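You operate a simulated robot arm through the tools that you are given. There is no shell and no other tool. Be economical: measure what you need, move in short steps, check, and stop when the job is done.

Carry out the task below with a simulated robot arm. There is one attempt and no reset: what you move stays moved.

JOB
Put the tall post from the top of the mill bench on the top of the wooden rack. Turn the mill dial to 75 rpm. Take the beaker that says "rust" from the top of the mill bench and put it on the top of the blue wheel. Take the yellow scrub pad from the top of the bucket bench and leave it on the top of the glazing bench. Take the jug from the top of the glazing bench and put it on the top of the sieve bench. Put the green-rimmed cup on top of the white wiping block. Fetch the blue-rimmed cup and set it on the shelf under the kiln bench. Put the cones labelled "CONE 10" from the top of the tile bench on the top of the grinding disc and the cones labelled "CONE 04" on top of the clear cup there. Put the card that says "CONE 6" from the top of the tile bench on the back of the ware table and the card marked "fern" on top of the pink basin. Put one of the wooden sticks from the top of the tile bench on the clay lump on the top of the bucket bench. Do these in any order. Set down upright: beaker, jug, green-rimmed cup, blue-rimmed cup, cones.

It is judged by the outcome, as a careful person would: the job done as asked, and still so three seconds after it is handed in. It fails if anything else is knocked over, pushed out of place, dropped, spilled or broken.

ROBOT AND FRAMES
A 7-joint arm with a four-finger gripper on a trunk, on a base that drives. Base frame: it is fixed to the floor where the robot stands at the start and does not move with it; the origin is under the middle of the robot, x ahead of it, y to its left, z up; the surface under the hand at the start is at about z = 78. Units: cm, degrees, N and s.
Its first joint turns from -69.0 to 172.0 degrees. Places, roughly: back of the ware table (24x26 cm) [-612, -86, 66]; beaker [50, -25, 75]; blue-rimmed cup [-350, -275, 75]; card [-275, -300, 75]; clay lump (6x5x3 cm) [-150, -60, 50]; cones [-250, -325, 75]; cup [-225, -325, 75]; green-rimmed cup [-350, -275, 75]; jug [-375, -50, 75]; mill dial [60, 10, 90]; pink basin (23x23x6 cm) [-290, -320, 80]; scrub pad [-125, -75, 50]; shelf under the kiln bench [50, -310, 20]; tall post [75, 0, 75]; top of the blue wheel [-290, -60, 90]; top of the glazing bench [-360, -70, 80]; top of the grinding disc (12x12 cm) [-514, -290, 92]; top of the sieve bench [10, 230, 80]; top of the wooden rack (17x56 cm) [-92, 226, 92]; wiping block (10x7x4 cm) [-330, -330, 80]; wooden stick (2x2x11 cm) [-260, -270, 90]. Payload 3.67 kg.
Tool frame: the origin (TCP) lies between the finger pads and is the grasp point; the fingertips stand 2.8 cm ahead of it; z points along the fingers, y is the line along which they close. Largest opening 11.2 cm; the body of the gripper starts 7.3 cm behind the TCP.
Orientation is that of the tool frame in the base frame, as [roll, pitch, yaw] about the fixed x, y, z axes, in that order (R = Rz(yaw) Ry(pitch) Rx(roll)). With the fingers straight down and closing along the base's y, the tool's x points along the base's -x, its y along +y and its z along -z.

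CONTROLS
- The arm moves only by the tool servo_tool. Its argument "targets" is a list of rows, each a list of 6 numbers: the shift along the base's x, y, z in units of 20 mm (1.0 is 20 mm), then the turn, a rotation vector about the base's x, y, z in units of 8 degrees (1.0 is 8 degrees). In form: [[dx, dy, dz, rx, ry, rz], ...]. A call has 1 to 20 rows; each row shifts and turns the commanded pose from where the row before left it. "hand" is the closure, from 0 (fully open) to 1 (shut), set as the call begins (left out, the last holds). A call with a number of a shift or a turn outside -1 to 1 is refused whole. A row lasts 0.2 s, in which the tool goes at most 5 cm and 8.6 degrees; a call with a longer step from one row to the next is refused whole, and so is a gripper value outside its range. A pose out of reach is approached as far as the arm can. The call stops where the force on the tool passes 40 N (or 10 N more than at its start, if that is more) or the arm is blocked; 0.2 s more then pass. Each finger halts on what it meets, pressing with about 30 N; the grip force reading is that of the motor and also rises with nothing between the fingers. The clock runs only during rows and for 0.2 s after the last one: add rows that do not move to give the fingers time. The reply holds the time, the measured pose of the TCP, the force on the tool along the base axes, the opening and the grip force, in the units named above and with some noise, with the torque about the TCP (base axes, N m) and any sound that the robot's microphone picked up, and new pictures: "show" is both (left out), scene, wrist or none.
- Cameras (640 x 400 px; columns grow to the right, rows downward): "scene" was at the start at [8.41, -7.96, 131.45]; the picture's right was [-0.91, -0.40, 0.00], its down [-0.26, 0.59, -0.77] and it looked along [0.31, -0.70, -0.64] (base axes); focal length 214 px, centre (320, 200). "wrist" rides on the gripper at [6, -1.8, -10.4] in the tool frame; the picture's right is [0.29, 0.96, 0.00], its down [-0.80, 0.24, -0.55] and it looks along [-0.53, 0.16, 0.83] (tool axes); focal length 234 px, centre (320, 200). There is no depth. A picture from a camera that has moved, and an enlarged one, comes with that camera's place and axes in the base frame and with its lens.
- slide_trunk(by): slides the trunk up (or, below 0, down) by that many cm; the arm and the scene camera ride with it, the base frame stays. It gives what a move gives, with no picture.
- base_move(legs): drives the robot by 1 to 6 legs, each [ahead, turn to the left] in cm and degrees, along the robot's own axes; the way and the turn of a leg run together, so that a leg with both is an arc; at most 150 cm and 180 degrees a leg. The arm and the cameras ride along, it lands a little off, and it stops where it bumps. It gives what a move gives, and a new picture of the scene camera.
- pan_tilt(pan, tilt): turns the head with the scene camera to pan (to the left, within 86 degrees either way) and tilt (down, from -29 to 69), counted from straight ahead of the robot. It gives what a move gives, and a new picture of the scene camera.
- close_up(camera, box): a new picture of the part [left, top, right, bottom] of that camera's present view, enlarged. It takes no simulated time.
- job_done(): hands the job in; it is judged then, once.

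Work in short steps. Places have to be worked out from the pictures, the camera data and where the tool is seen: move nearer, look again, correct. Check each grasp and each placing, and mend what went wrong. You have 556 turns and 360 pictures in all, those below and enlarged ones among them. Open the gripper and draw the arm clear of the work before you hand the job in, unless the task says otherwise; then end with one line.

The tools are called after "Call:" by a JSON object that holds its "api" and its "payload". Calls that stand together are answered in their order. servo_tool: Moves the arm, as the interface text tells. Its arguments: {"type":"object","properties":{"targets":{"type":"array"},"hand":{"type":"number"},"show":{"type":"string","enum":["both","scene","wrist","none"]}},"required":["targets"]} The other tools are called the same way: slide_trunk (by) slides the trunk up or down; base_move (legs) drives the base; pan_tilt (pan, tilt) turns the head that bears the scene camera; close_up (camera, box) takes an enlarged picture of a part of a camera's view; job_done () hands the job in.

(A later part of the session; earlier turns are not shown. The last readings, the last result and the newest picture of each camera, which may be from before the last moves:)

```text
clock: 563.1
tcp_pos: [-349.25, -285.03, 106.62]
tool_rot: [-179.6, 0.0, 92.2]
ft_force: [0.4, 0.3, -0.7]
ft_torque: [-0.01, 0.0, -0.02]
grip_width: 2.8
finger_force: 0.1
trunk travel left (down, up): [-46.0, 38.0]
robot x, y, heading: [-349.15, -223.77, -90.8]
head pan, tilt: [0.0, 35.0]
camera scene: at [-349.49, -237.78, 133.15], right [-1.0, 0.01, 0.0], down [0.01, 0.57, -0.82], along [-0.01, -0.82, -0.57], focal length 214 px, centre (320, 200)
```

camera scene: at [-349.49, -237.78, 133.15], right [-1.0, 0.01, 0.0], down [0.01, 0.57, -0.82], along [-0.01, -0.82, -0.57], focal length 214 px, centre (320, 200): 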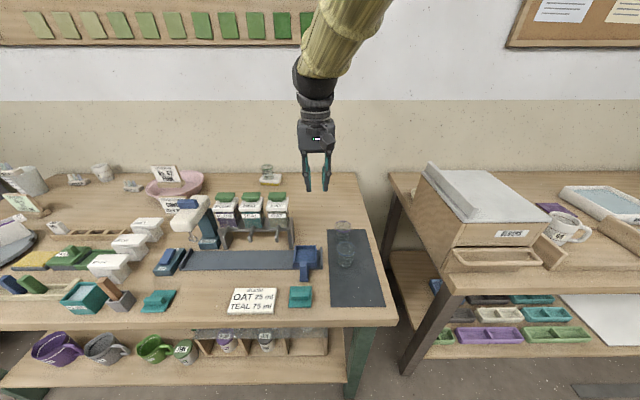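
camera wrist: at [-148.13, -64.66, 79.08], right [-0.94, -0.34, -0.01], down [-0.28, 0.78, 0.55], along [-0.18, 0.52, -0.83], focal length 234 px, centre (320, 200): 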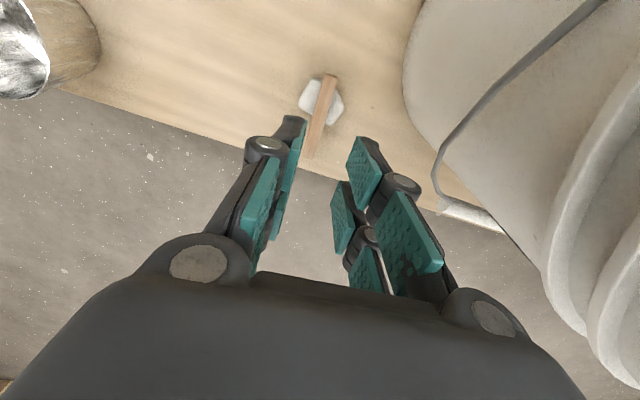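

Call:
{"api": "close_up", "payload": {"camera": "scene", "box": [305, 200, 405, 310]}}

Call:
{"api": "servo_tool", "payload": {"targets": [[-0.8, 0.5, 0, 0, 0, 0], [-0.8, 0.5, 0, 0, 0, 0], [-0.8, 0.5, 0, 0, 0, 0], [-0.8, 0.5, 0, 0, 0, 0], [-0.8, 0.5, 0, 0, 0, -0.15]], "hand": 0.28, "show": "wrist"}}

```text
3.64 times, centred on (355, 255) of scene
camera zoom: at [-349.49, -237.78, 133.15], right [-1.0, 0.01, 0.0], down [0.01, 0.57, -0.82], along [-0.01, -0.82, -0.57], focal length 780 px, centre (193, 0)
```

zoom: 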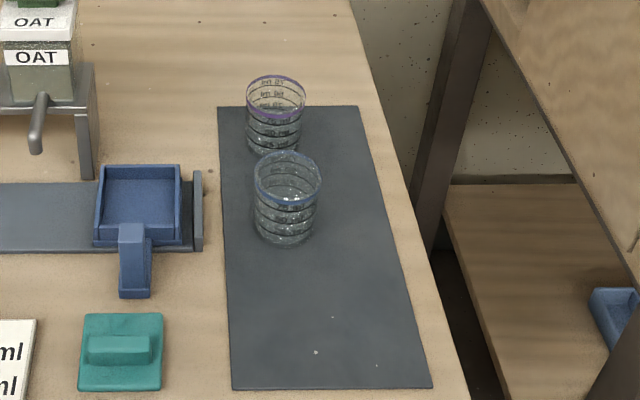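

```text
clock: 564.3
tcp_pos: [-357.19, -280.17, 106.6]
tool_rot: [-179.7, 0.1, 90.9]
ft_force: [-0.4, -0.1, -0.1]
ft_torque: [-0.01, -0.05, -0.01]
grip_width: 8.06
finger_force: 0.1
trunk travel left (down, up): [-46.0, 38.0]
robot x, y, heading: [-349.05, -223.51, -91.0]
head pan, tilt: [0.0, 35.0]
camera wrist: at [-359.1, -274.14, 117.16], right [0.95, 0.3, -0.01], down [0.26, -0.79, 0.55], along [0.16, -0.53, -0.83], focal length 234 px, centre (320, 200)
```

wrist: 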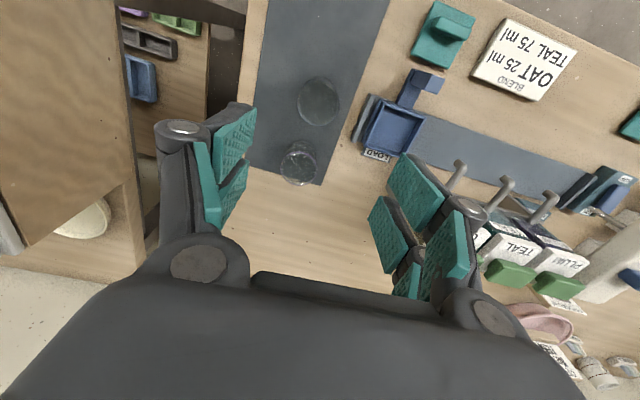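

Blue cup ≈ (-357.6,-280.5). Descend and grip as with the green one.

Call:
{"api": "servo_tool", "payload": {"targets": [[-0.2, -0.1, -1, 0, 0, 0], [0, 0, -1, 0, 0, 0], [0, 0, -1, 0, 0, 0], [0, 0, -1, 0, 0, 0], [0, 0, -1, 0, 0, 0], [0, 0, -1, 0, 0, 0], [0, 0, -1, 0, 0, 0], [0, 0, -1, 0, 0, 0], [0, 0, -1, 0, 0, 0], [0, 0, -1, 0, 0, 0], [0, 0, -0.9, 0, 0, 0]], "show": "none"}}

Call:
{"api": "servo_tool", "payload": {"targets": [[0, 0, 0, 0, 0, 0], [0, 0, 0, 0, 0, 0], [0, 0, 0, 0, 0, 0]], "hand": 1, "show": "wrist"}}

```text
clock: 566.7
tcp_pos: [-357.91, -280.3, 84.92]
tool_rot: [-179.7, -0.1, 91.0]
ft_force: [-0.3, -1.0, -0.2]
ft_torque: [0.02, -0.02, 0.0]
grip_width: 8.05
finger_force: 0.1
trunk travel left (down, up): [-46.0, 38.0]
robot x, y, heading: [-349.59, -223.15, -90.8]
head pan, tilt: [0.0, 35.0]
```

```text
clock: 567.5
tcp_pos: [-357.71, -280.15, 84.99]
tool_rot: [-179.5, 0.1, 90.9]
ft_force: [-0.7, 0.6, 1.7]
ft_torque: [-0.03, 0.01, 0.02]
grip_width: 4.63
finger_force: 30.3
trunk travel left (down, up): [-46.0, 38.0]
robot x, y, heading: [-349.48, -223.65, -90.9]
head pan, tilt: [0.0, 35.0]
camera wrist: at [-359.63, -274.24, 95.47], right [0.95, 0.3, -0.01], down [0.26, -0.79, 0.55], along [0.16, -0.53, -0.83], focal length 234 px, centre (320, 200)
```

wrist: 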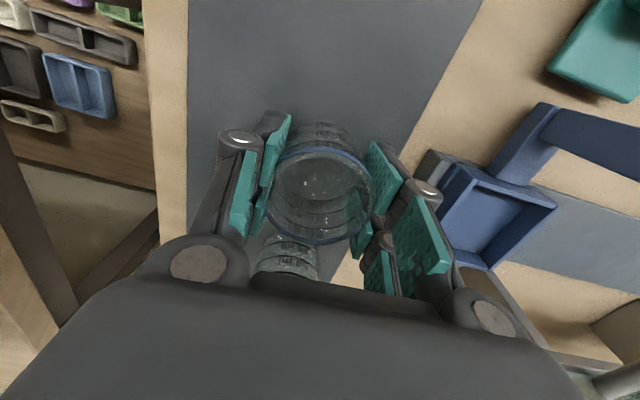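

The shelf needs the cup held from the front at a slant, so I'll release, lift, back the base off a bit and regrasp with the tool tilted 40° forward.

Call:
{"api": "servo_tool", "payload": {"targets": [[0, 0, 0, 0, 0, 0], [0, 0, 0, 0, 0, 0], [0, 0, 0.5, 0, 0, 0], [0, 0, 1, 0, 0, 0], [0, 0, 1, 0, 0, 0], [0, 0, 1, 0, 0, 0], [0, 0, 1, 0, 0, 0], [0, 0, 1, 0, 0, 0], [0, 0, 1, 0, 0, 0], [0, 0, 1, 0, 0, 0], [0, 0, 1, 0, 0, 0], [0, 0, 1, 0, 0, 0]], "hand": 0.28, "show": "none"}}

Call:
{"api": "base_move", "payload": {"legs": [[-14, 0]]}}

Call:
{"api": "servo_tool", "payload": {"targets": [[0, 0, 0, -0.7, 0, 0], [0, 0, 0, -0.7, 0, 0], [0, 0, 0, -0.7, 0, 0], [0, 0, 0, -0.7, 0, 0], [0, 0, 0, -0.7, 0, 0], [0, 0, 0, -0.7, 0, 0], [0, 0, 0, -0.8, 0, 0]], "show": "both"}}

```text
clock: 570.1
tcp_pos: [-357.71, -280.2, 104.02]
tool_rot: [-179.6, 0.1, 90.8]
ft_force: [0.0, 0.7, 0.4]
ft_torque: [0.02, 0.0, 0.02]
grip_width: 8.09
finger_force: 0.1
trunk travel left (down, up): [-46.0, 38.0]
robot x, y, heading: [-349.42, -223.76, -90.8]
head pan, tilt: [0.0, 35.0]
```

```text
clock: 571.5
tcp_pos: [-357.2, -265.87, 104.02]
tool_rot: [-179.6, 0.3, 91.2]
ft_force: [-0.3, 0.7, 0.2]
ft_torque: [-0.04, -0.01, 0.02]
grip_width: 8.06
finger_force: 0.0
trunk travel left (down, up): [-46.0, 38.0]
robot x, y, heading: [-349.03, -209.37, -90.8]
head pan, tilt: [0.0, 35.0]
camera scene: at [-349.27, -223.29, 133.19], right [-1.0, 0.01, 0.0], down [0.01, 0.57, -0.82], along [-0.01, -0.82, -0.57], focal length 214 px, centre (320, 200)
```

scene: 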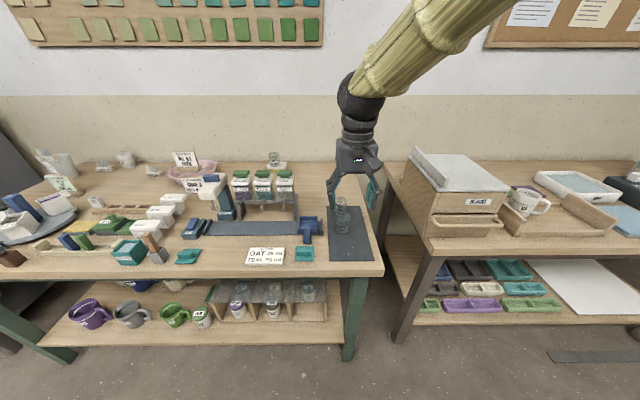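

```text
clock: 573.1
tcp_pos: [-357.35, -266.13, 104.01]
tool_rot: [-178.8, 40.1, 91.3]
ft_force: [0.7, -0.7, 0.3]
ft_torque: [-0.01, 0.02, 0.0]
grip_width: 8.09
finger_force: 0.0
trunk travel left (down, up): [-46.0, 38.0]
robot x, y, heading: [-348.91, -209.59, -90.6]
head pan, tilt: [0.0, 35.0]
camera scene: at [-349.29, -223.43, 133.17], right [-1.0, 0.01, 0.0], down [0.01, 0.57, -0.82], along [-0.01, -0.82, -0.57], focal length 214 px, centre (320, 200)
camera wrist: at [-359.17, -254.7, 108.26], right [0.95, 0.23, -0.2], down [0.26, -0.25, 0.93], along [0.16, -0.94, -0.3], focal length 234 px, centre (320, 200)
```

scene: 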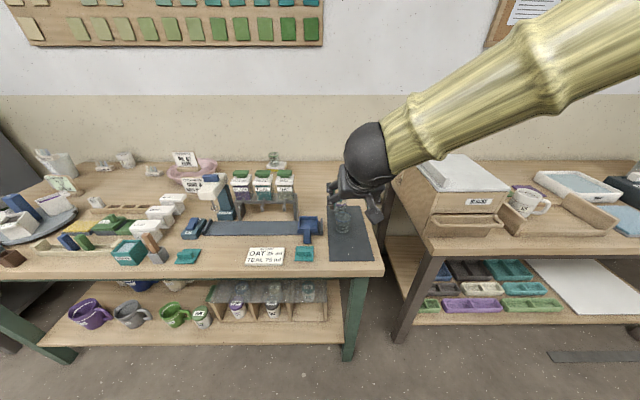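
wrist: 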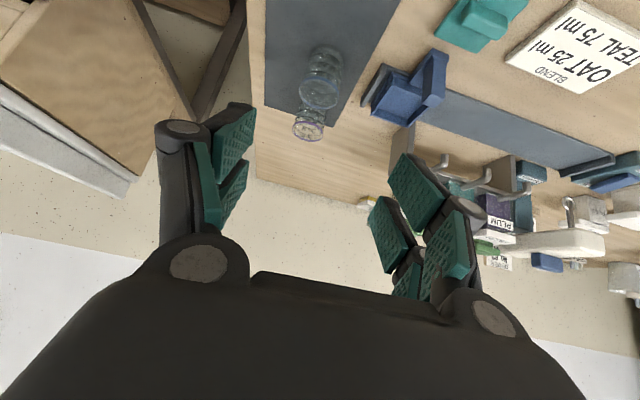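

Call:
{"api": "servo_tool", "payload": {"targets": [[-0.1, -0.8, -1, 0, 0, 0], [-0.1, -0.8, -1, 0, 0, 0], [0, -0.8, -1, 0, 0, 0], [0, -0.8, -1, 0, 0, 0], [0, -0.1, -1, 0, 0, 0], [0, 0, -0.65, 0, 0, 0]], "show": "wrist"}}

Call:
{"api": "close_up", "payload": {"camera": "scene", "box": [300, 140, 410, 270]}}

```text
clock: 574.5
tcp_pos: [-357.69, -272.6, 92.55]
tool_rot: [-178.8, 40.2, 91.4]
ft_force: [-0.2, -0.1, 0.4]
ft_torque: [-0.01, 0.03, 0.0]
grip_width: 8.09
finger_force: 0.0
trunk travel left (down, up): [-46.0, 38.0]
robot x, y, heading: [-348.75, -209.15, -90.7]
head pan, tilt: [0.0, 35.0]
camera wrist: at [-359.57, -261.46, 96.88], right [0.95, 0.23, -0.2], down [0.26, -0.25, 0.93], along [0.16, -0.94, -0.3], focal length 234 px, centre (320, 200)
```

wrist: 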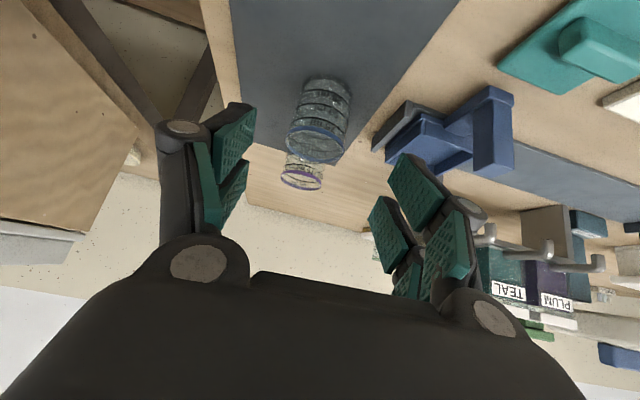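

```text
3.08 times, centred on (355, 205) of scene
camera zoom: at [-349.31, -223.48, 133.16], right [-1.0, 0.01, 0.0], down [0.01, 0.57, -0.82], along [-0.01, -0.82, -0.57], focal length 660 px, centre (212, 185)
```

zoom: 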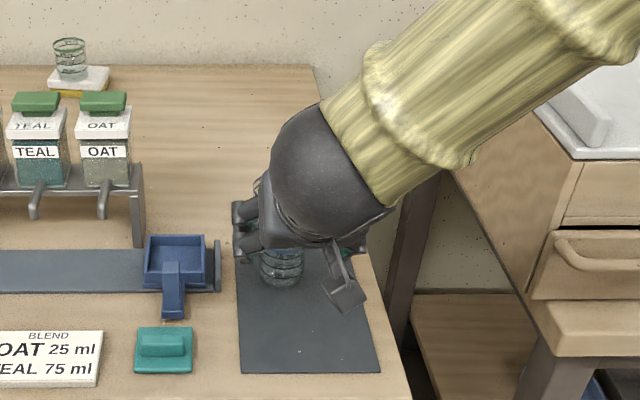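

Call:
{"api": "servo_tool", "payload": {"targets": [[0, -0.77, -0.9, 0, 0, 0], [0, -0.77, -0.9, 0, 0, 0], [0, -0.77, -0.9, 0, 0, 0], [0, -0.77, -0.9, 0, 0, 0], [0, -0.77, -0.9, 0, 0, 0]], "show": "wrist"}}

```text
clock: 575.7
tcp_pos: [-357.76, -280.42, 83.9]
tool_rot: [-178.8, 40.0, 91.4]
ft_force: [0.5, 0.4, 0.6]
ft_torque: [0.01, -0.01, -0.04]
grip_width: 8.08
finger_force: 0.1
trunk travel left (down, up): [-46.0, 38.0]
robot x, y, heading: [-349.35, -209.6, -90.6]
head pan, tilt: [0.0, 35.0]
camera wrist: at [-359.56, -269.15, 88.05], right [0.95, 0.23, -0.2], down [0.26, -0.25, 0.93], along [0.16, -0.94, -0.3], focal length 234 px, centre (320, 200)
```

wrist: 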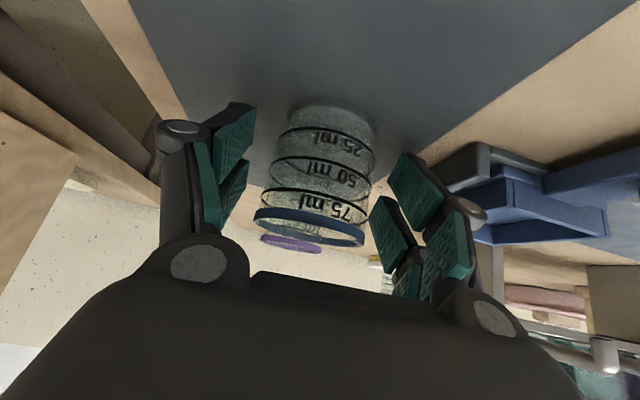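

Cup is between the fingers; close.

Call:
{"api": "servo_tool", "payload": {"targets": [[0, 0, 0, 0, 0, 0], [0, 0, 0, 0, 0, 0], [0, 0, 0, 0, 0, 0]], "hand": 1, "show": "none"}}

Call:
{"api": "servo_tool", "payload": {"targets": [[0, 0, 0.4, 0, 0, 0], [0, 0, 0.8, 0, 0, 0], [0, 0, 1, 0, 0, 0], [0, 0, 1, 0, 0, 0], [0, 0, 1, 0, 0, 0], [0, 0.5, 1, 0, 0, 0], [0, 0.5, 1, 0, 0, 0], [0, 0.5, 1, 0, 0, 0], [0, 0.5, 1, 0, 0, 0], [0, 0.5, 1, 0, 0, 0]], "show": "both"}}

```text
clock: 576.5
tcp_pos: [-357.68, -280.42, 83.94]
tool_rot: [-178.8, 40.2, 91.4]
ft_force: [3.3, -2.8, 9.4]
ft_torque: [-0.07, -0.38, -0.11]
grip_width: 5.07
finger_force: 29.9
trunk travel left (down, up): [-46.0, 38.0]
robot x, y, heading: [-349.16, -209.64, -90.6]
head pan, tilt: [0.0, 35.0]
```

```text
clock: 578.7
tcp_pos: [-357.85, -275.36, 102.05]
tool_rot: [-178.7, 40.0, 91.4]
ft_force: [0.2, 0.4, -0.5]
ft_torque: [-0.03, -0.03, 0.01]
grip_width: 5.06
finger_force: 29.8
trunk travel left (down, up): [-46.0, 38.0]
robot x, y, heading: [-349.1, -209.46, -90.8]
head pan, tilt: [0.0, 35.0]
camera scene: at [-349.22, -223.37, 133.17], right [-1.0, 0.01, 0.0], down [0.01, 0.57, -0.82], along [-0.01, -0.82, -0.57], focal length 214 px, centre (320, 200)
camera wrist: at [-359.64, -264.13, 106.28], right [0.95, 0.23, -0.2], down [0.26, -0.25, 0.93], along [0.16, -0.94, -0.3], focal length 234 px, centre (320, 200)
```

scene: 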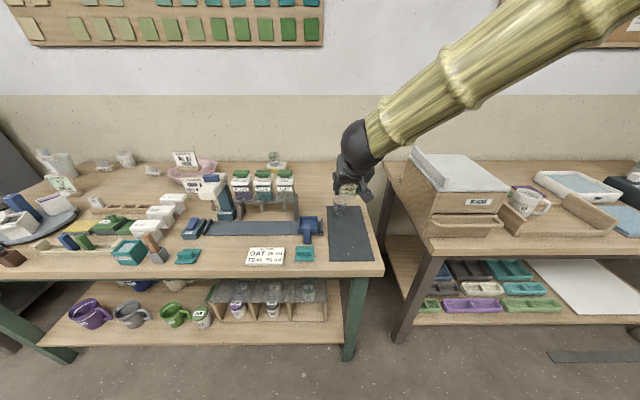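
wrist: 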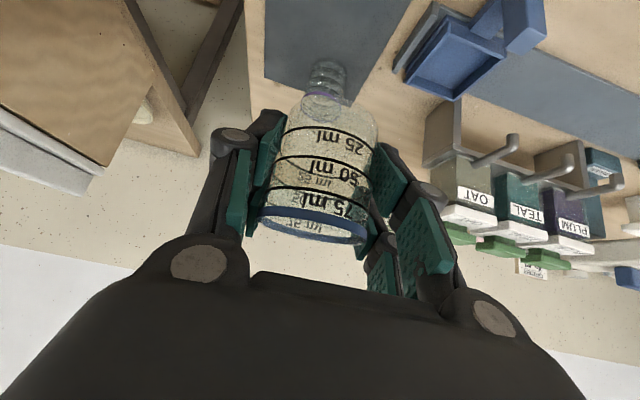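

Held upright. Drive east along the aisle to the kiln bench area.

Call:
{"api": "base_move", "payload": {"legs": [[-28, 0], [0, 90], [150, 0], [150, 0], [20, 0], [0, -50]]}}

Call:
{"api": "pan_tilt", "payload": {"pan": 0, "tilt": 25}}

```text
clock: 601.8
tcp_pos: [5.67, -245.56, 101.94]
tool_rot: [-178.8, 40.1, 130.3]
ft_force: [-0.1, -0.1, 0.9]
ft_torque: [0.03, 0.01, 0.01]
grip_width: 5.06
finger_force: 30.1
trunk travel left (down, up): [-46.0, 38.0]
robot x, y, heading: [-28.99, -188.73, -51.9]
head pan, tilt: [0.0, 35.0]
camera scene: at [-20.61, -199.74, 133.17], right [-0.78, -0.62, 0.0], down [-0.36, 0.45, -0.82], along [0.51, -0.64, -0.57], focal length 214 px, centre (320, 200)
```

scene: 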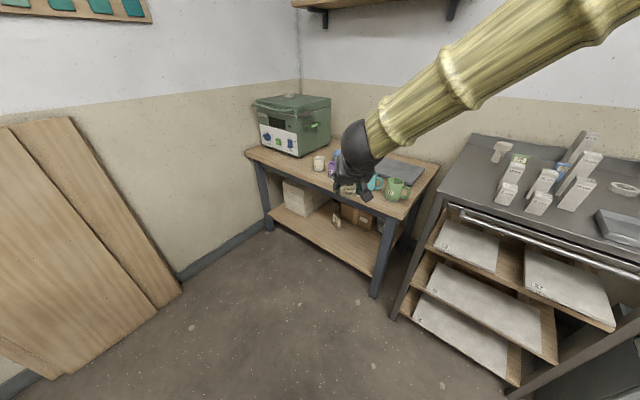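

```text
clock: 602.5
tcp_pos: [5.48, -245.55, 102.0]
tool_rot: [-178.7, 40.1, 130.5]
ft_force: [-0.8, 0.5, 0.3]
ft_torque: [0.0, 0.01, 0.01]
grip_width: 5.06
finger_force: 29.6
trunk travel left (down, up): [-46.0, 38.0]
robot x, y, heading: [-29.12, -188.79, -51.9]
head pan, tilt: [0.0, 25.0]
camera scene: at [-20.33, -200.06, 134.74], right [-0.78, -0.62, 0.0], down [-0.26, 0.33, -0.91], along [0.56, -0.71, -0.42], focal length 214 px, centre (320, 200)
```

scene: 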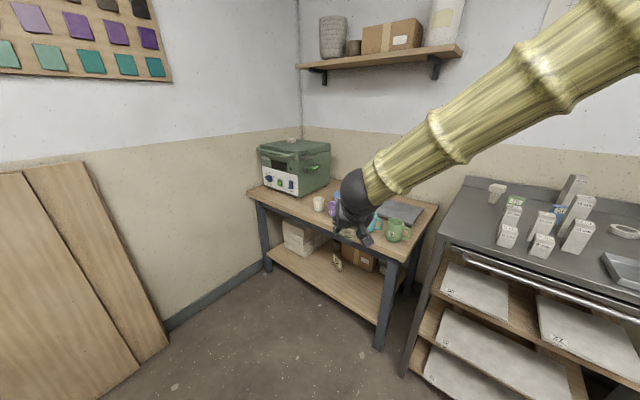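

Call:
{"api": "close_up", "payload": {"camera": "scene", "box": [240, 180, 440, 350]}}

```text
2.35 times, centred on (340, 265) of scene
camera zoom: at [-20.33, -200.06, 134.74], right [-0.78, -0.62, 0.0], down [-0.26, 0.33, -0.91], along [0.56, -0.71, -0.42], focal length 505 px, centre (273, 47)
```

zoom: 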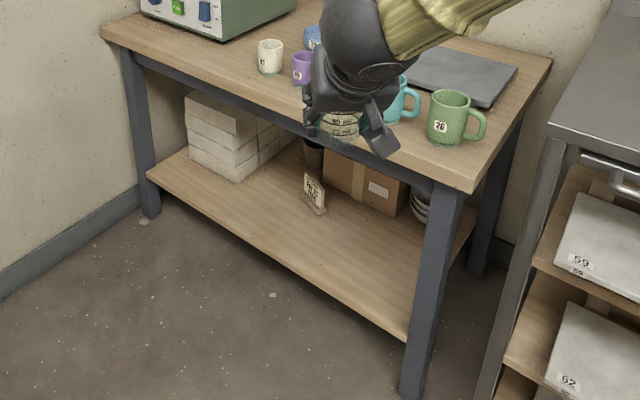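

Free spot on the shelf near (27,-295). Raise the trunk a little for a safe sweep and drive in front of it.

Call:
{"api": "slide_trunk", "payload": {"by": 14}}

Call:
{"api": "base_move", "payload": {"legs": [[0, 23], [68, 0], [0, -61]]}}

Call:
{"api": "pan_tilt", "payload": {"pan": 0, "tilt": 45}}

```text
clock: 604.2
tcp_pos: [5.44, -245.58, 116.03]
tool_rot: [-178.7, 40.1, 130.4]
ft_force: [-0.3, -0.1, 0.8]
ft_torque: [-0.01, 0.0, -0.01]
grip_width: 5.06
finger_force: 30.2
trunk travel left (down, up): [-60.0, 24.0]
robot x, y, heading: [-29.22, -188.85, -51.7]
head pan, tilt: [0.0, 25.0]
```

```text
clock: 611.8
tcp_pos: [21.02, -285.64, 115.91]
tool_rot: [-178.7, 40.0, 92.7]
ft_force: [-0.4, -0.1, -0.1]
ft_torque: [-0.03, 0.01, 0.0]
grip_width: 5.05
finger_force: 29.7
trunk travel left (down, up): [-60.0, 24.0]
robot x, y, heading: [28.28, -219.72, -89.0]
head pan, tilt: [0.0, 25.0]
camera scene: at [28.39, -233.84, 148.74], right [-1.0, -0.01, 0.0], down [0.0, 0.42, -0.91], along [0.01, -0.91, -0.42], focal length 214 px, centre (320, 200)
```

scene: 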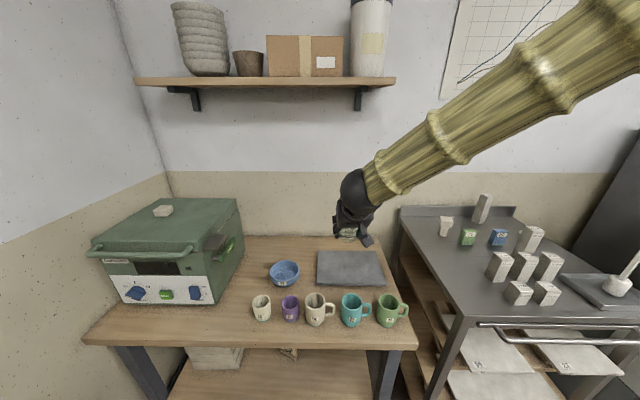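

```text
clock: 612.6
tcp_pos: [21.05, -285.53, 116.02]
tool_rot: [-178.9, 40.1, 92.7]
ft_force: [0.6, -0.3, -0.4]
ft_torque: [0.01, 0.0, 0.02]
grip_width: 5.08
finger_force: 30.2
trunk travel left (down, up): [-60.0, 24.0]
robot x, y, heading: [27.96, -219.85, -89.2]
head pan, tilt: [0.0, 45.0]
camera scene: at [28.4, -232.77, 145.69], right [-1.0, -0.01, 0.0], down [-0.01, 0.71, -0.71], along [0.01, -0.71, -0.71], focal length 214 px, centre (320, 200)
```

scene: 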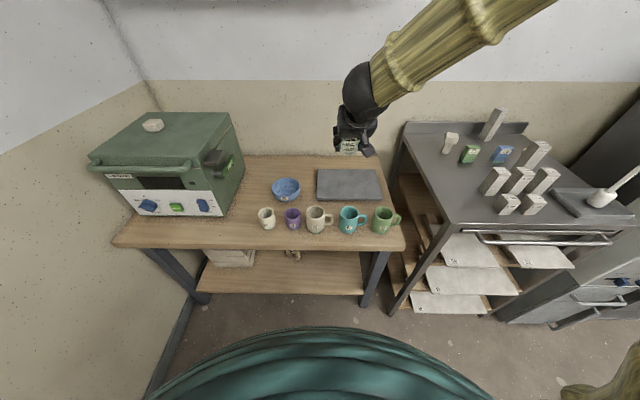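

Back off so the hand is clear of the bench edge, then lower the trunk fully.

Call:
{"api": "base_move", "payload": {"legs": [[-28, 0]]}}

Call:
{"api": "slide_trunk", "payload": {"by": -60}}

Call:
{"api": "pan_tilt", "payload": {"pan": 0, "tilt": 35}}

```text
clock: 614.5
tcp_pos: [19.83, -257.05, 116.02]
tool_rot: [-178.7, 40.3, 91.8]
ft_force: [0.4, 0.4, 0.2]
ft_torque: [-0.02, 0.0, 0.0]
grip_width: 5.03
finger_force: 29.8
trunk travel left (down, up): [-60.0, 24.0]
robot x, y, heading: [28.16, -190.89, -90.1]
head pan, tilt: [0.0, 45.0]
camera scene: at [28.09, -204.3, 145.7], right [-1.0, 0.0, 0.0], down [0.0, 0.71, -0.71], along [0.0, -0.71, -0.71], focal length 214 px, centre (320, 200)
```

scene: 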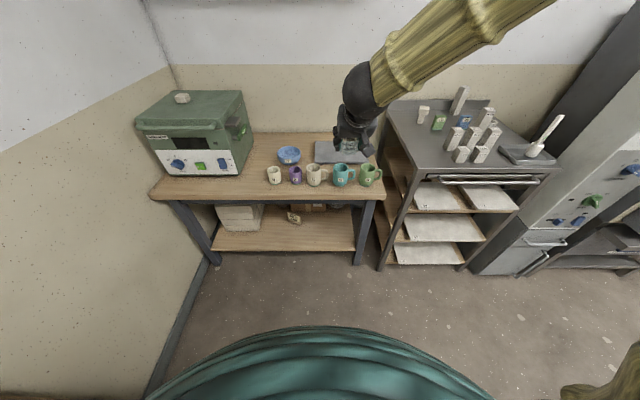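

```text
refused: -60 is not a number from -40 to 40
```

```text
clock: 615.3
tcp_pos: [19.87, -257.15, 116.07]
tool_rot: [-178.9, 40.0, 91.8]
ft_force: [0.0, 0.6, -0.7]
ft_torque: [0.04, 0.03, 0.03]
grip_width: 5.06
finger_force: 30.1
trunk travel left (down, up): [-60.0, 24.0]
robot x, y, heading: [28.1, -191.09, -90.2]
head pan, tilt: [0.0, 35.0]
camera scene: at [28.08, -205.13, 147.16], right [-1.0, 0.0, 0.0], down [0.0, 0.57, -0.82], along [0.0, -0.82, -0.57], focal length 214 px, centre (320, 200)
```

scene: 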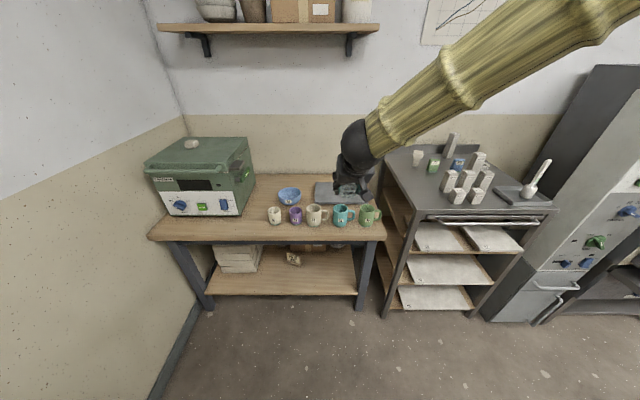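

Call:
{"api": "slide_trunk", "payload": {"by": -40}}

Call:
{"api": "slide_trunk", "payload": {"by": -19}}

Call:
{"api": "pan_tilt", "payload": {"pan": 0, "tilt": 30}}

```text
clock: 619.1
tcp_pos: [19.93, -257.2, 76.07]
tool_rot: [-178.7, 40.2, 91.7]
ft_force: [0.2, 0.0, 0.4]
ft_torque: [-0.01, 0.02, 0.01]
grip_width: 5.07
finger_force: 29.9
trunk travel left (down, up): [-20.0, 64.0]
robot x, y, heading: [27.9, -191.5, -90.1]
head pan, tilt: [0.0, 35.0]
```

```text
clock: 621.2
tcp_pos: [19.98, -257.21, 56.98]
tool_rot: [-178.8, 40.1, 91.9]
ft_force: [-0.3, 0.3, -0.1]
ft_torque: [0.03, 0.04, 0.02]
grip_width: 5.05
finger_force: 29.9
trunk travel left (down, up): [-1.0, 83.0]
robot x, y, heading: [28.49, -191.3, -90.2]
head pan, tilt: [0.0, 35.0]
```

```text
clock: 621.8
tcp_pos: [19.8, -257.22, 56.96]
tool_rot: [-178.8, 40.1, 91.8]
ft_force: [-0.7, -0.6, -0.6]
ft_torque: [0.02, -0.01, 0.0]
grip_width: 5.07
finger_force: 30.2
trunk travel left (down, up): [-1.0, 83.0]
robot x, y, heading: [28.37, -191.17, -90.2]
head pan, tilt: [0.0, 30.0]
camera scene: at [28.1, -205.34, 88.94], right [-1.0, 0.0, 0.0], down [0.0, 0.5, -0.87], along [0.0, -0.87, -0.5], focal length 214 px, centre (320, 200)
```

scene: 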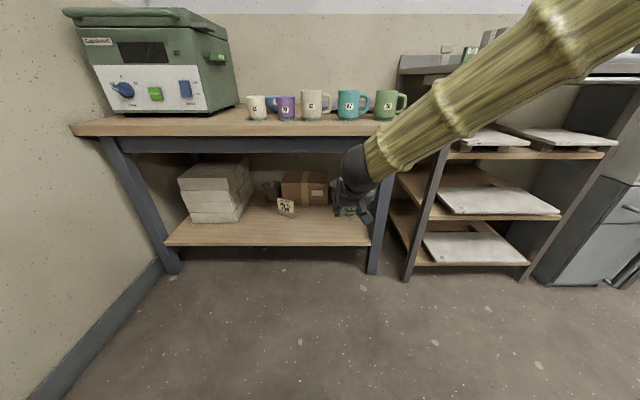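

Lower the hand to shelf height while shifting 13 cm in +x, away from the leg.

Call:
{"api": "servo_tool", "payload": {"targets": [[0.45, 0, -0.6, 0, 0, 0], [0.45, 0, -1, 0, 0, 0], [0.45, 0, -1, 0, 0, 0], [0.45, 0, -1, 0, 0, 0], [0.45, 0, -1, 0, 0, 0], [0.45, 0, -1, 0, 0, 0], [0.45, 0, -1, 0, 0, 0], [0.45, 0, -1, 0, 0, 0], [0.45, 0, -1, 0, 0, 0], [0.45, 0, -1, 0, 0, 0], [0.45, 0, -1, 0, 0, 0], [0.45, 0, -1, 0, 0, 0], [0.45, 0, -1, 0, 0, 0], [0.45, 0, -1, 0, 0, 0]], "show": "both"}}

```text
clock: 624.8
tcp_pos: [32.65, -257.1, 29.73]
tool_rot: [-178.7, 40.2, 91.8]
ft_force: [-0.4, 0.2, -0.5]
ft_torque: [0.02, 0.0, 0.0]
grip_width: 5.04
finger_force: 29.5
trunk travel left (down, up): [-1.0, 83.0]
robot x, y, heading: [28.24, -191.02, -90.2]
head pan, tilt: [0.0, 30.0]
camera scene: at [28.1, -205.33, 88.95], right [-1.0, 0.0, 0.0], down [0.0, 0.5, -0.87], along [0.0, -0.87, -0.5], focal length 214 px, centre (320, 200)
camera wrist: at [30.72, -245.97, 33.93], right [0.95, 0.24, -0.2], down [0.26, -0.25, 0.93], along [0.17, -0.94, -0.3], focal length 234 px, centre (320, 200)
```

scene: 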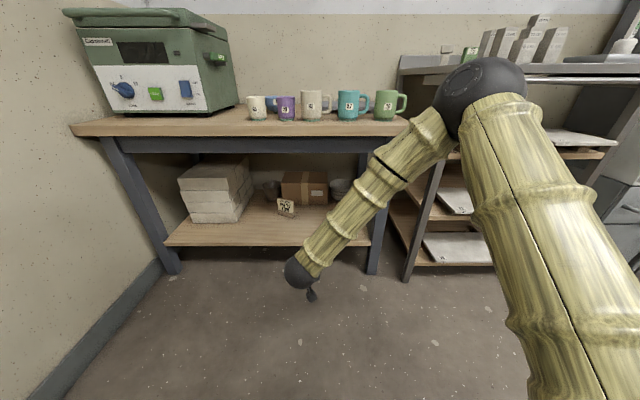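
wrist: 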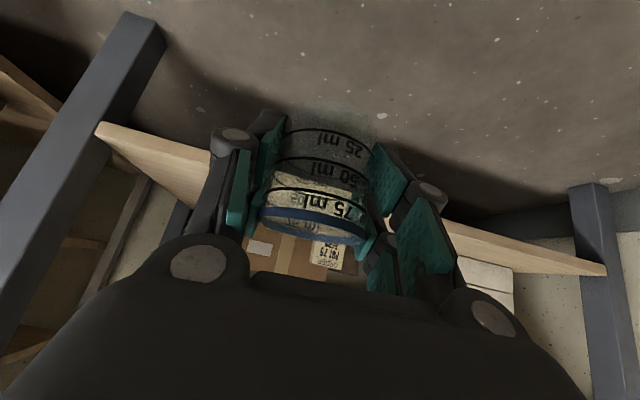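

The elbow would foul the bench if I drove in; instead I extend the arm forward from here, keeping the base back.

Call:
{"api": "servo_tool", "payload": {"targets": [[0, -0.9, 0, 0, 0, 0], [0, -0.9, 0, 0, 0, 0], [0, -0.9, 0, 0, 0, 0], [0, -0.9, 0, 0, 0, 0], [0, -0.9, 0, 0, 0, 0], [0, -0.9, 0, 0, 0, 0], [0, -0.9, 0, 0, 0, 0], [0, -0.9, 0, 0, 0, 0], [0, -0.9, 0, 0, 0, 0], [0, -0.9, 0, 0, 0, 0]], "show": "both"}}

```text
clock: 627.0
tcp_pos: [32.45, -275.37, 29.79]
tool_rot: [-178.8, 40.1, 91.8]
ft_force: [-0.6, 0.2, -0.3]
ft_torque: [0.03, -0.02, 0.02]
grip_width: 5.05
finger_force: 29.4
trunk travel left (down, up): [-1.0, 83.0]
robot x, y, heading: [27.99, -190.96, -90.0]
head pan, tilt: [0.0, 30.0]
camera scene: at [28.11, -205.34, 88.94], right [-1.0, 0.0, 0.0], down [0.0, 0.5, -0.87], along [0.0, -0.87, -0.5], focal length 214 px, centre (320, 200)
camera wrist: at [30.59, -264.11, 33.97], right [0.95, 0.24, -0.2], down [0.26, -0.25, 0.93], along [0.17, -0.94, -0.3], focal length 234 px, centre (320, 200)
```

scene: 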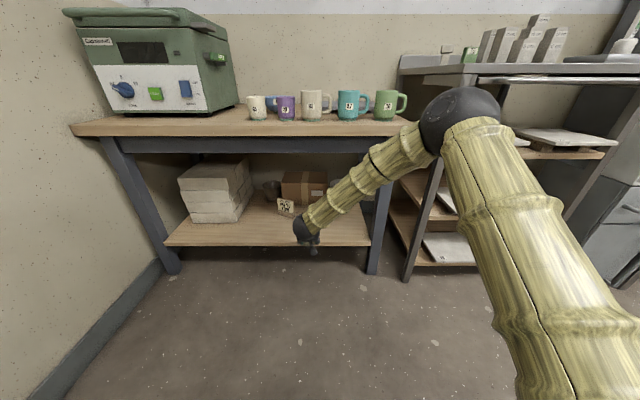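
wrist: 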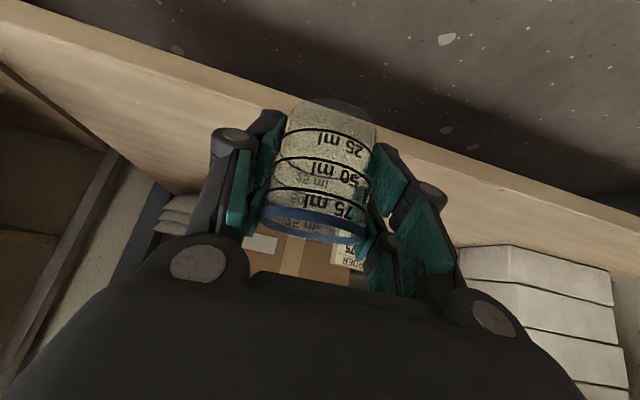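

Elbow stays well clear. Continue forward to y≈-290.

Call:
{"api": "servo_tool", "payload": {"targets": [[0, -0.9, 0, 0, 0, 0], [0, -0.9, 0, 0, 0, 0], [0, -0.9, 0, 0, 0, 0], [0, -0.9, 0, 0, 0, 0], [0, -0.9, 0, 0, 0, 0], [0, -0.9, 0, 0, 0, 0], [0, -0.9, 0, 0, 0, 0], [0, -0.9, 0, 0, 0, 0], [0, -0.9, 0, 0, 0, 0]], "show": "both"}}

Call:
{"api": "close_up", "payload": {"camera": "scene", "box": [240, 160, 400, 280]}}

```text
clock: 629.0
tcp_pos: [32.35, -291.34, 29.82]
tool_rot: [-178.8, 40.1, 91.7]
ft_force: [0.2, -0.4, -0.3]
ft_torque: [0.01, 0.0, 0.02]
grip_width: 5.07
finger_force: 29.7
trunk travel left (down, up): [-1.0, 83.0]
robot x, y, heading: [27.98, -191.35, -90.3]
head pan, tilt: [0.0, 30.0]
camera scene: at [28.11, -205.35, 88.94], right [-1.0, 0.0, 0.0], down [0.0, 0.5, -0.87], along [0.0, -0.87, -0.5], focal length 214 px, centre (320, 200)
camera wrist: at [30.52, -280.14, 34.01], right [0.95, 0.24, -0.2], down [0.26, -0.25, 0.93], along [0.17, -0.94, -0.3], focal length 234 px, centre (320, 200)
```

scene: 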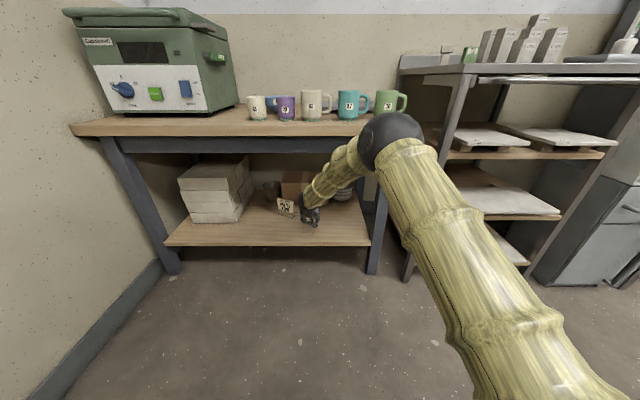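
wrist: 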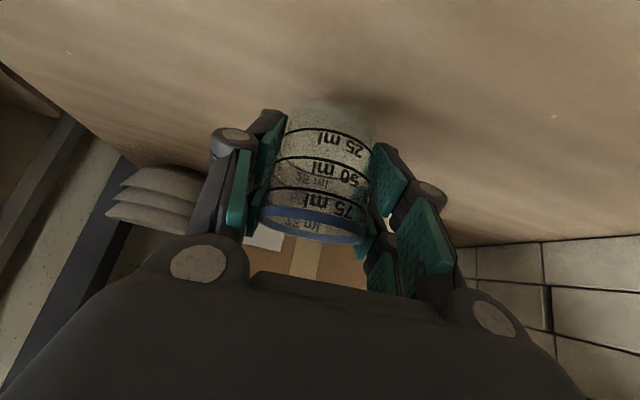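

```text
3.33 times, centred on (320, 220) of scene
camera zoom: at [28.11, -205.35, 88.94], right [-1.0, 0.0, 0.0], down [0.0, 0.5, -0.87], along [0.0, -0.87, -0.5], focal length 715 px, centre (320, 133)
```

zoom: 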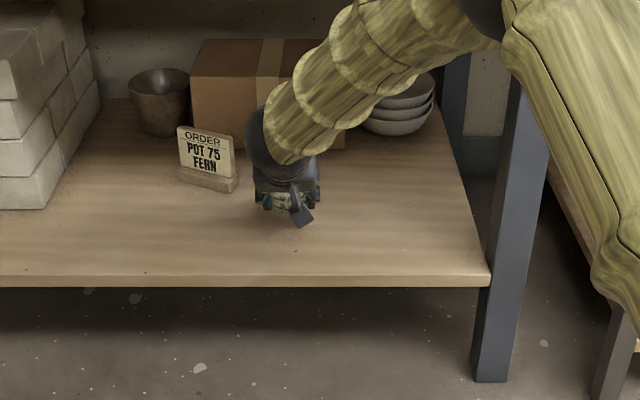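

Over the shelf and clear of everything. Lower to contact.

Call:
{"api": "servo_tool", "payload": {"targets": [[0, 0, -0.5, 0, 0, 0], [0, 0, -0.5, 0, 0, 0], [0, 0, -0.4, 0, 0, 0]], "show": "wrist"}}

Call:
{"api": "servo_tool", "payload": {"targets": [[0, 0, -0.2, 0, 0, 0], [0, 0, -0.2, 0, 0, 0]], "show": "none"}}

```text
clock: 629.8
tcp_pos: [32.6, -291.36, 27.07]
tool_rot: [-178.8, 40.1, 91.9]
ft_force: [0.1, 0.2, -0.3]
ft_torque: [0.02, 0.0, -0.01]
grip_width: 5.04
finger_force: 30.5
trunk travel left (down, up): [-1.0, 83.0]
robot x, y, heading: [28.66, -191.2, -90.2]
head pan, tilt: [0.0, 30.0]
camera wrist: at [30.63, -280.11, 31.24], right [0.95, 0.24, -0.2], down [0.26, -0.25, 0.93], along [0.17, -0.94, -0.3], focal length 234 px, centre (320, 200)
```

wrist: 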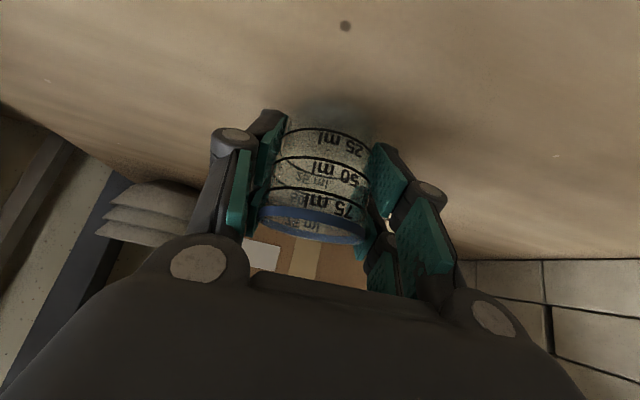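

```text
clock: 630.4
tcp_pos: [32.59, -291.29, 26.22]
tool_rot: [-178.8, 40.1, 91.8]
ft_force: [0.5, -0.7, -0.9]
ft_torque: [-0.02, -0.01, 0.0]
grip_width: 5.02
finger_force: 30.6
trunk travel left (down, up): [-1.0, 83.0]
robot x, y, heading: [28.45, -191.03, -90.2]
head pan, tilt: [0.0, 30.0]
```

Call:
{"api": "servo_tool", "payload": {"targets": [[0, 0, -0.2, 0, 0, 0], [0, 0, -0.15, 0, 0, 0]], "show": "none"}}

Call:
{"api": "servo_tool", "payload": {"targets": [[0, 0, -0.15, 0, 0, 0], [0, 0, -0.1, 0, 0, 0]], "show": "none"}}

Call:
{"api": "servo_tool", "payload": {"targets": [[0, 0, -0.1, 0, 0, 0], [0, 0, -0.1, 0, 0, 0]], "show": "wrist"}}

```text
clock: 631.0
tcp_pos: [32.52, -291.52, 25.65]
tool_rot: [-178.7, 40.4, 91.8]
ft_force: [-0.5, 0.6, 11.0]
ft_torque: [0.01, -0.16, 0.03]
grip_width: 5.07
finger_force: 30.0
trunk travel left (down, up): [-1.0, 83.0]
robot x, y, heading: [27.96, -191.44, -90.3]
head pan, tilt: [0.0, 30.0]
```

```text
clock: 631.6
tcp_pos: [32.43, -291.56, 25.7]
tool_rot: [-178.9, 40.4, 91.8]
ft_force: [3.3, 5.2, 37.1]
ft_torque: [0.3, -0.56, 0.13]
grip_width: 5.06
finger_force: 29.9
trunk travel left (down, up): [-1.0, 83.0]
robot x, y, heading: [28.02, -191.22, -90.2]
head pan, tilt: [0.0, 30.0]
```

```text
clock: 632.1
tcp_pos: [32.46, -291.66, 25.77]
tool_rot: [-178.8, 40.7, 91.7]
ft_force: [0.8, 0.8, 22.1]
ft_torque: [0.18, -0.32, 0.02]
grip_width: 5.03
finger_force: 30.0
trunk travel left (down, up): [-1.0, 83.0]
robot x, y, heading: [27.87, -191.42, -90.4]
head pan, tilt: [0.0, 30.0]
stopped in row 2: the force on the tool passed its limit at 49 N (the readings are from after the stop); the commanded pose is now the measured one
camera wrist: at [30.6, -280.42, 29.77], right [0.95, 0.24, -0.2], down [0.26, -0.24, 0.94], along [0.17, -0.94, -0.29], focal length 234 px, centre (320, 200)
```

wrist: 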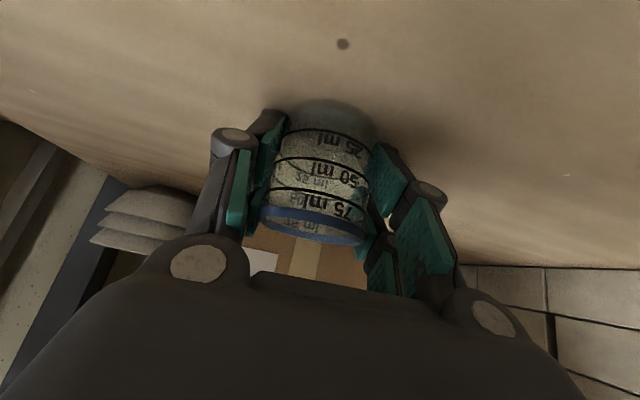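

In contact. Relieve, release, and withdraw along the tool axis.

Call:
{"api": "servo_tool", "payload": {"targets": [[0, 0, 0.1, 0, 0, 0], [0, 0, 0, 0, 0, 0]], "show": "none"}}

Call:
{"api": "servo_tool", "payload": {"targets": [[0, 0, 0, 0, 0, 0], [0, 0, 0, 0, 0, 0]], "hand": 0.28, "show": "none"}}

Call:
{"api": "servo_tool", "payload": {"targets": [[0, 0.38, 0.45, 0, 0, 0], [0, 0.64, 0.75, 0, 0, 0], [0, 0.64, 0.75, 0, 0, 0], [0, 0.8, 0.5, 0, 0, 0], [0, 0.9, 0.2, 0, 0, 0], [0, 0.9, 0, 0, 0, 0], [0, 0.9, 0, 0, 0, 0], [0, 0.9, 0, 0, 0, 0], [0, 0.9, 0, 0, 0, 0], [0, 0.9, 0, 0, 0, 0], [0, 0.9, 0, 0, 0, 0], [0, 0.9, 0, 0, 0, 0], [0, 0.9, 0, 0, 0, 0], [0, 0.9, 0, 0, 0, 0]], "show": "scene"}}

Call:
{"api": "close_up", "payload": {"camera": "wrist", "box": [0, 0, 640, 400]}}

```text
clock: 632.7
tcp_pos: [32.49, -291.51, 25.63]
tool_rot: [-178.8, 40.5, 91.8]
ft_force: [0.7, -9.7, 19.2]
ft_torque: [-0.23, -0.35, -0.13]
grip_width: 5.06
finger_force: 30.1
trunk travel left (down, up): [-1.0, 83.0]
robot x, y, heading: [28.84, -191.2, -90.1]
head pan, tilt: [0.0, 30.0]
```

```text
clock: 633.3
tcp_pos: [32.5, -291.33, 25.15]
tool_rot: [-178.7, 40.2, 91.8]
ft_force: [-1.3, 0.1, 2.1]
ft_torque: [0.05, -0.03, 0.03]
grip_width: 8.13
finger_force: 0.0
trunk travel left (down, up): [-1.0, 83.0]
robot x, y, heading: [28.13, -191.27, -90.1]
head pan, tilt: [0.0, 30.0]
```

```text
clock: 636.3
tcp_pos: [32.59, -268.5, 30.56]
tool_rot: [-178.7, 40.3, 91.9]
ft_force: [-0.3, 0.7, 0.3]
ft_torque: [-0.03, 0.01, 0.0]
grip_width: 8.08
finger_force: 0.0
trunk travel left (down, up): [-1.0, 83.0]
robot x, y, heading: [28.08, -190.85, -90.0]
head pan, tilt: [0.0, 30.0]
camera scene: at [28.12, -205.35, 88.94], right [-1.0, 0.0, 0.0], down [0.0, 0.5, -0.87], along [0.0, -0.87, -0.5], focal length 214 px, centre (320, 200)
```

scene: 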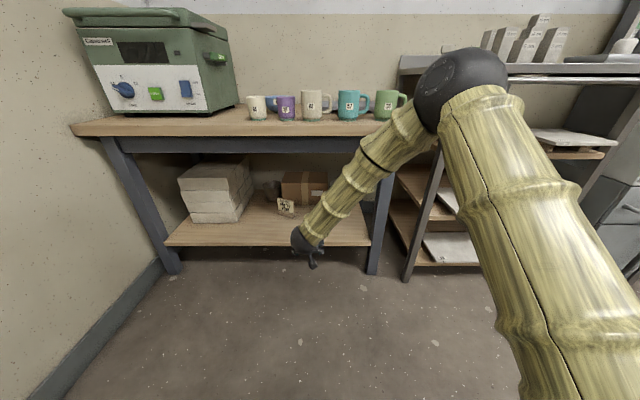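

```text
1.00 times, centred on (320, 200) of wrist (not enlarged: the box is as wide or as high as the picture)
camera zoom: at [30.57, -257.22, 34.67], right [0.95, 0.24, -0.2], down [0.26, -0.24, 0.93], along [0.17, -0.94, -0.29], focal length 234 px, centre (320, 200)
```

zoom: 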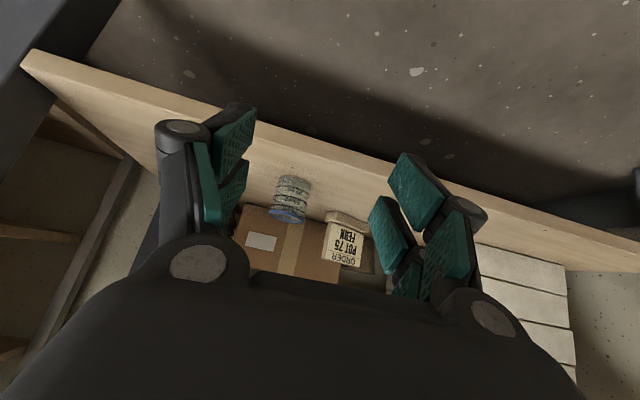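

Blue cup stands on the shelf. Withdraw, raise, restore the tool to vertical and drive back to the tile bench.

Call:
{"api": "servo_tool", "payload": {"targets": [[0, 0.9, 0.3, 0, 0, 0], [0, 0.9, 0.5, 0, 0, 0], [0, 0.9, 1, 0, 0, 0], [0, 0.9, 1, 0, 0, 0], [0, 0.9, 1, 0, 0, 0], [0, 0.9, 1, 0, 0, 0], [0, 0.5, 1, 0, 0, 0], [0, 0, 1, 0, 0, 0], [0, 0, 1, 0, 0, 0], [0, 0, 1, 0, 0, 0], [0, 0, 1, 0, 0, 0], [0, 0, 1, 0, 0, 0], [0, 0, 1, 0, 0, 0]], "show": "none"}}

Call:
{"api": "slide_trunk", "payload": {"by": 40}}

Call:
{"api": "servo_tool", "payload": {"targets": [[0, 0, 0.5, 0.7, 0, 0], [0, 0, 0.5, 0.7, 0, 0], [0, 0, 0.5, 0.7, 0, 0], [0, 0, 0.5, 0.7, 0, 0], [0, 0, 0.5, 0.7, 0, 0], [0, 0, 0.5, 0.7, 0, 0], [0, 0, 0.5, 0.8, 0, 0]], "show": "none"}}

Call:
{"api": "slide_trunk", "payload": {"by": 6}}

Call:
{"api": "base_move", "payload": {"legs": [[0, -90], [150, 0], [146, 0], [0, 90], [25, 0]]}}

```text
clock: 639.1
tcp_pos: [32.52, -256.8, 54.12]
tool_rot: [-178.8, 40.3, 91.8]
ft_force: [-0.3, 0.1, -0.1]
ft_torque: [0.02, -0.01, 0.05]
grip_width: 8.03
finger_force: 0.0
trunk travel left (down, up): [-1.0, 83.0]
robot x, y, heading: [28.28, -191.18, -90.2]
head pan, tilt: [0.0, 30.0]
```

```text
clock: 642.9
tcp_pos: [32.46, -256.81, 94.26]
tool_rot: [-178.8, 40.3, 91.8]
ft_force: [-0.7, 0.2, -0.3]
ft_torque: [0.02, -0.02, 0.0]
grip_width: 8.06
finger_force: 0.1
trunk travel left (down, up): [-41.0, 43.0]
robot x, y, heading: [28.08, -191.3, -90.0]
head pan, tilt: [0.0, 30.0]
```

```text
clock: 644.5
tcp_pos: [32.36, -256.75, 101.2]
tool_rot: [180.0, 0.2, 91.4]
ft_force: [0.4, -0.6, -0.2]
ft_torque: [0.0, 0.01, 0.01]
grip_width: 8.03
finger_force: 0.1
trunk travel left (down, up): [-41.0, 43.0]
robot x, y, heading: [27.95, -190.97, -90.0]
head pan, tilt: [0.0, 30.0]
```

```text
clock: 645.5
tcp_pos: [32.38, -256.96, 107.09]
tool_rot: [180.0, 0.3, 91.4]
ft_force: [0.5, -0.6, -0.5]
ft_torque: [0.01, -0.01, 0.01]
grip_width: 8.07
finger_force: 0.0
trunk travel left (down, up): [-47.0, 37.0]
robot x, y, heading: [28.45, -191.55, -90.2]
head pan, tilt: [0.0, 30.0]
```

```text
clock: 669.1
tcp_pos: [-269.6, -256.52, 107.15]
tool_rot: [-180.0, 0.3, 87.8]
ft_force: [-0.2, -0.3, -0.7]
ft_torque: [0.01, 0.01, -0.03]
grip_width: 8.07
finger_force: 0.0
trunk travel left (down, up): [-47.0, 37.0]
robot x, y, heading: [-269.56, -190.29, -93.7]
head pan, tilt: [0.0, 30.0]
camera scene: at [-270.81, -204.87, 134.93], right [-1.0, 0.06, 0.0], down [0.03, 0.5, -0.87], along [-0.06, -0.86, -0.5], focal length 214 px, centre (320, 200)
```

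scene: 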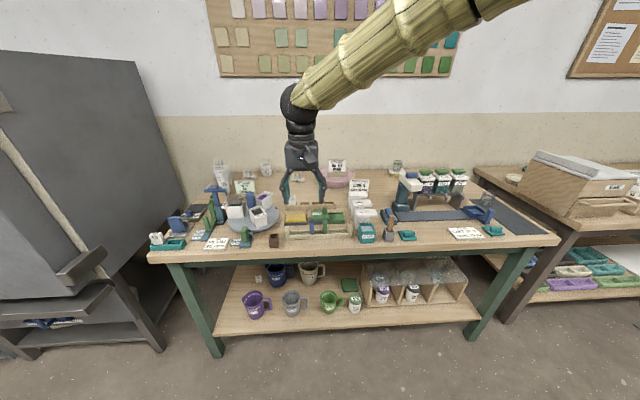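

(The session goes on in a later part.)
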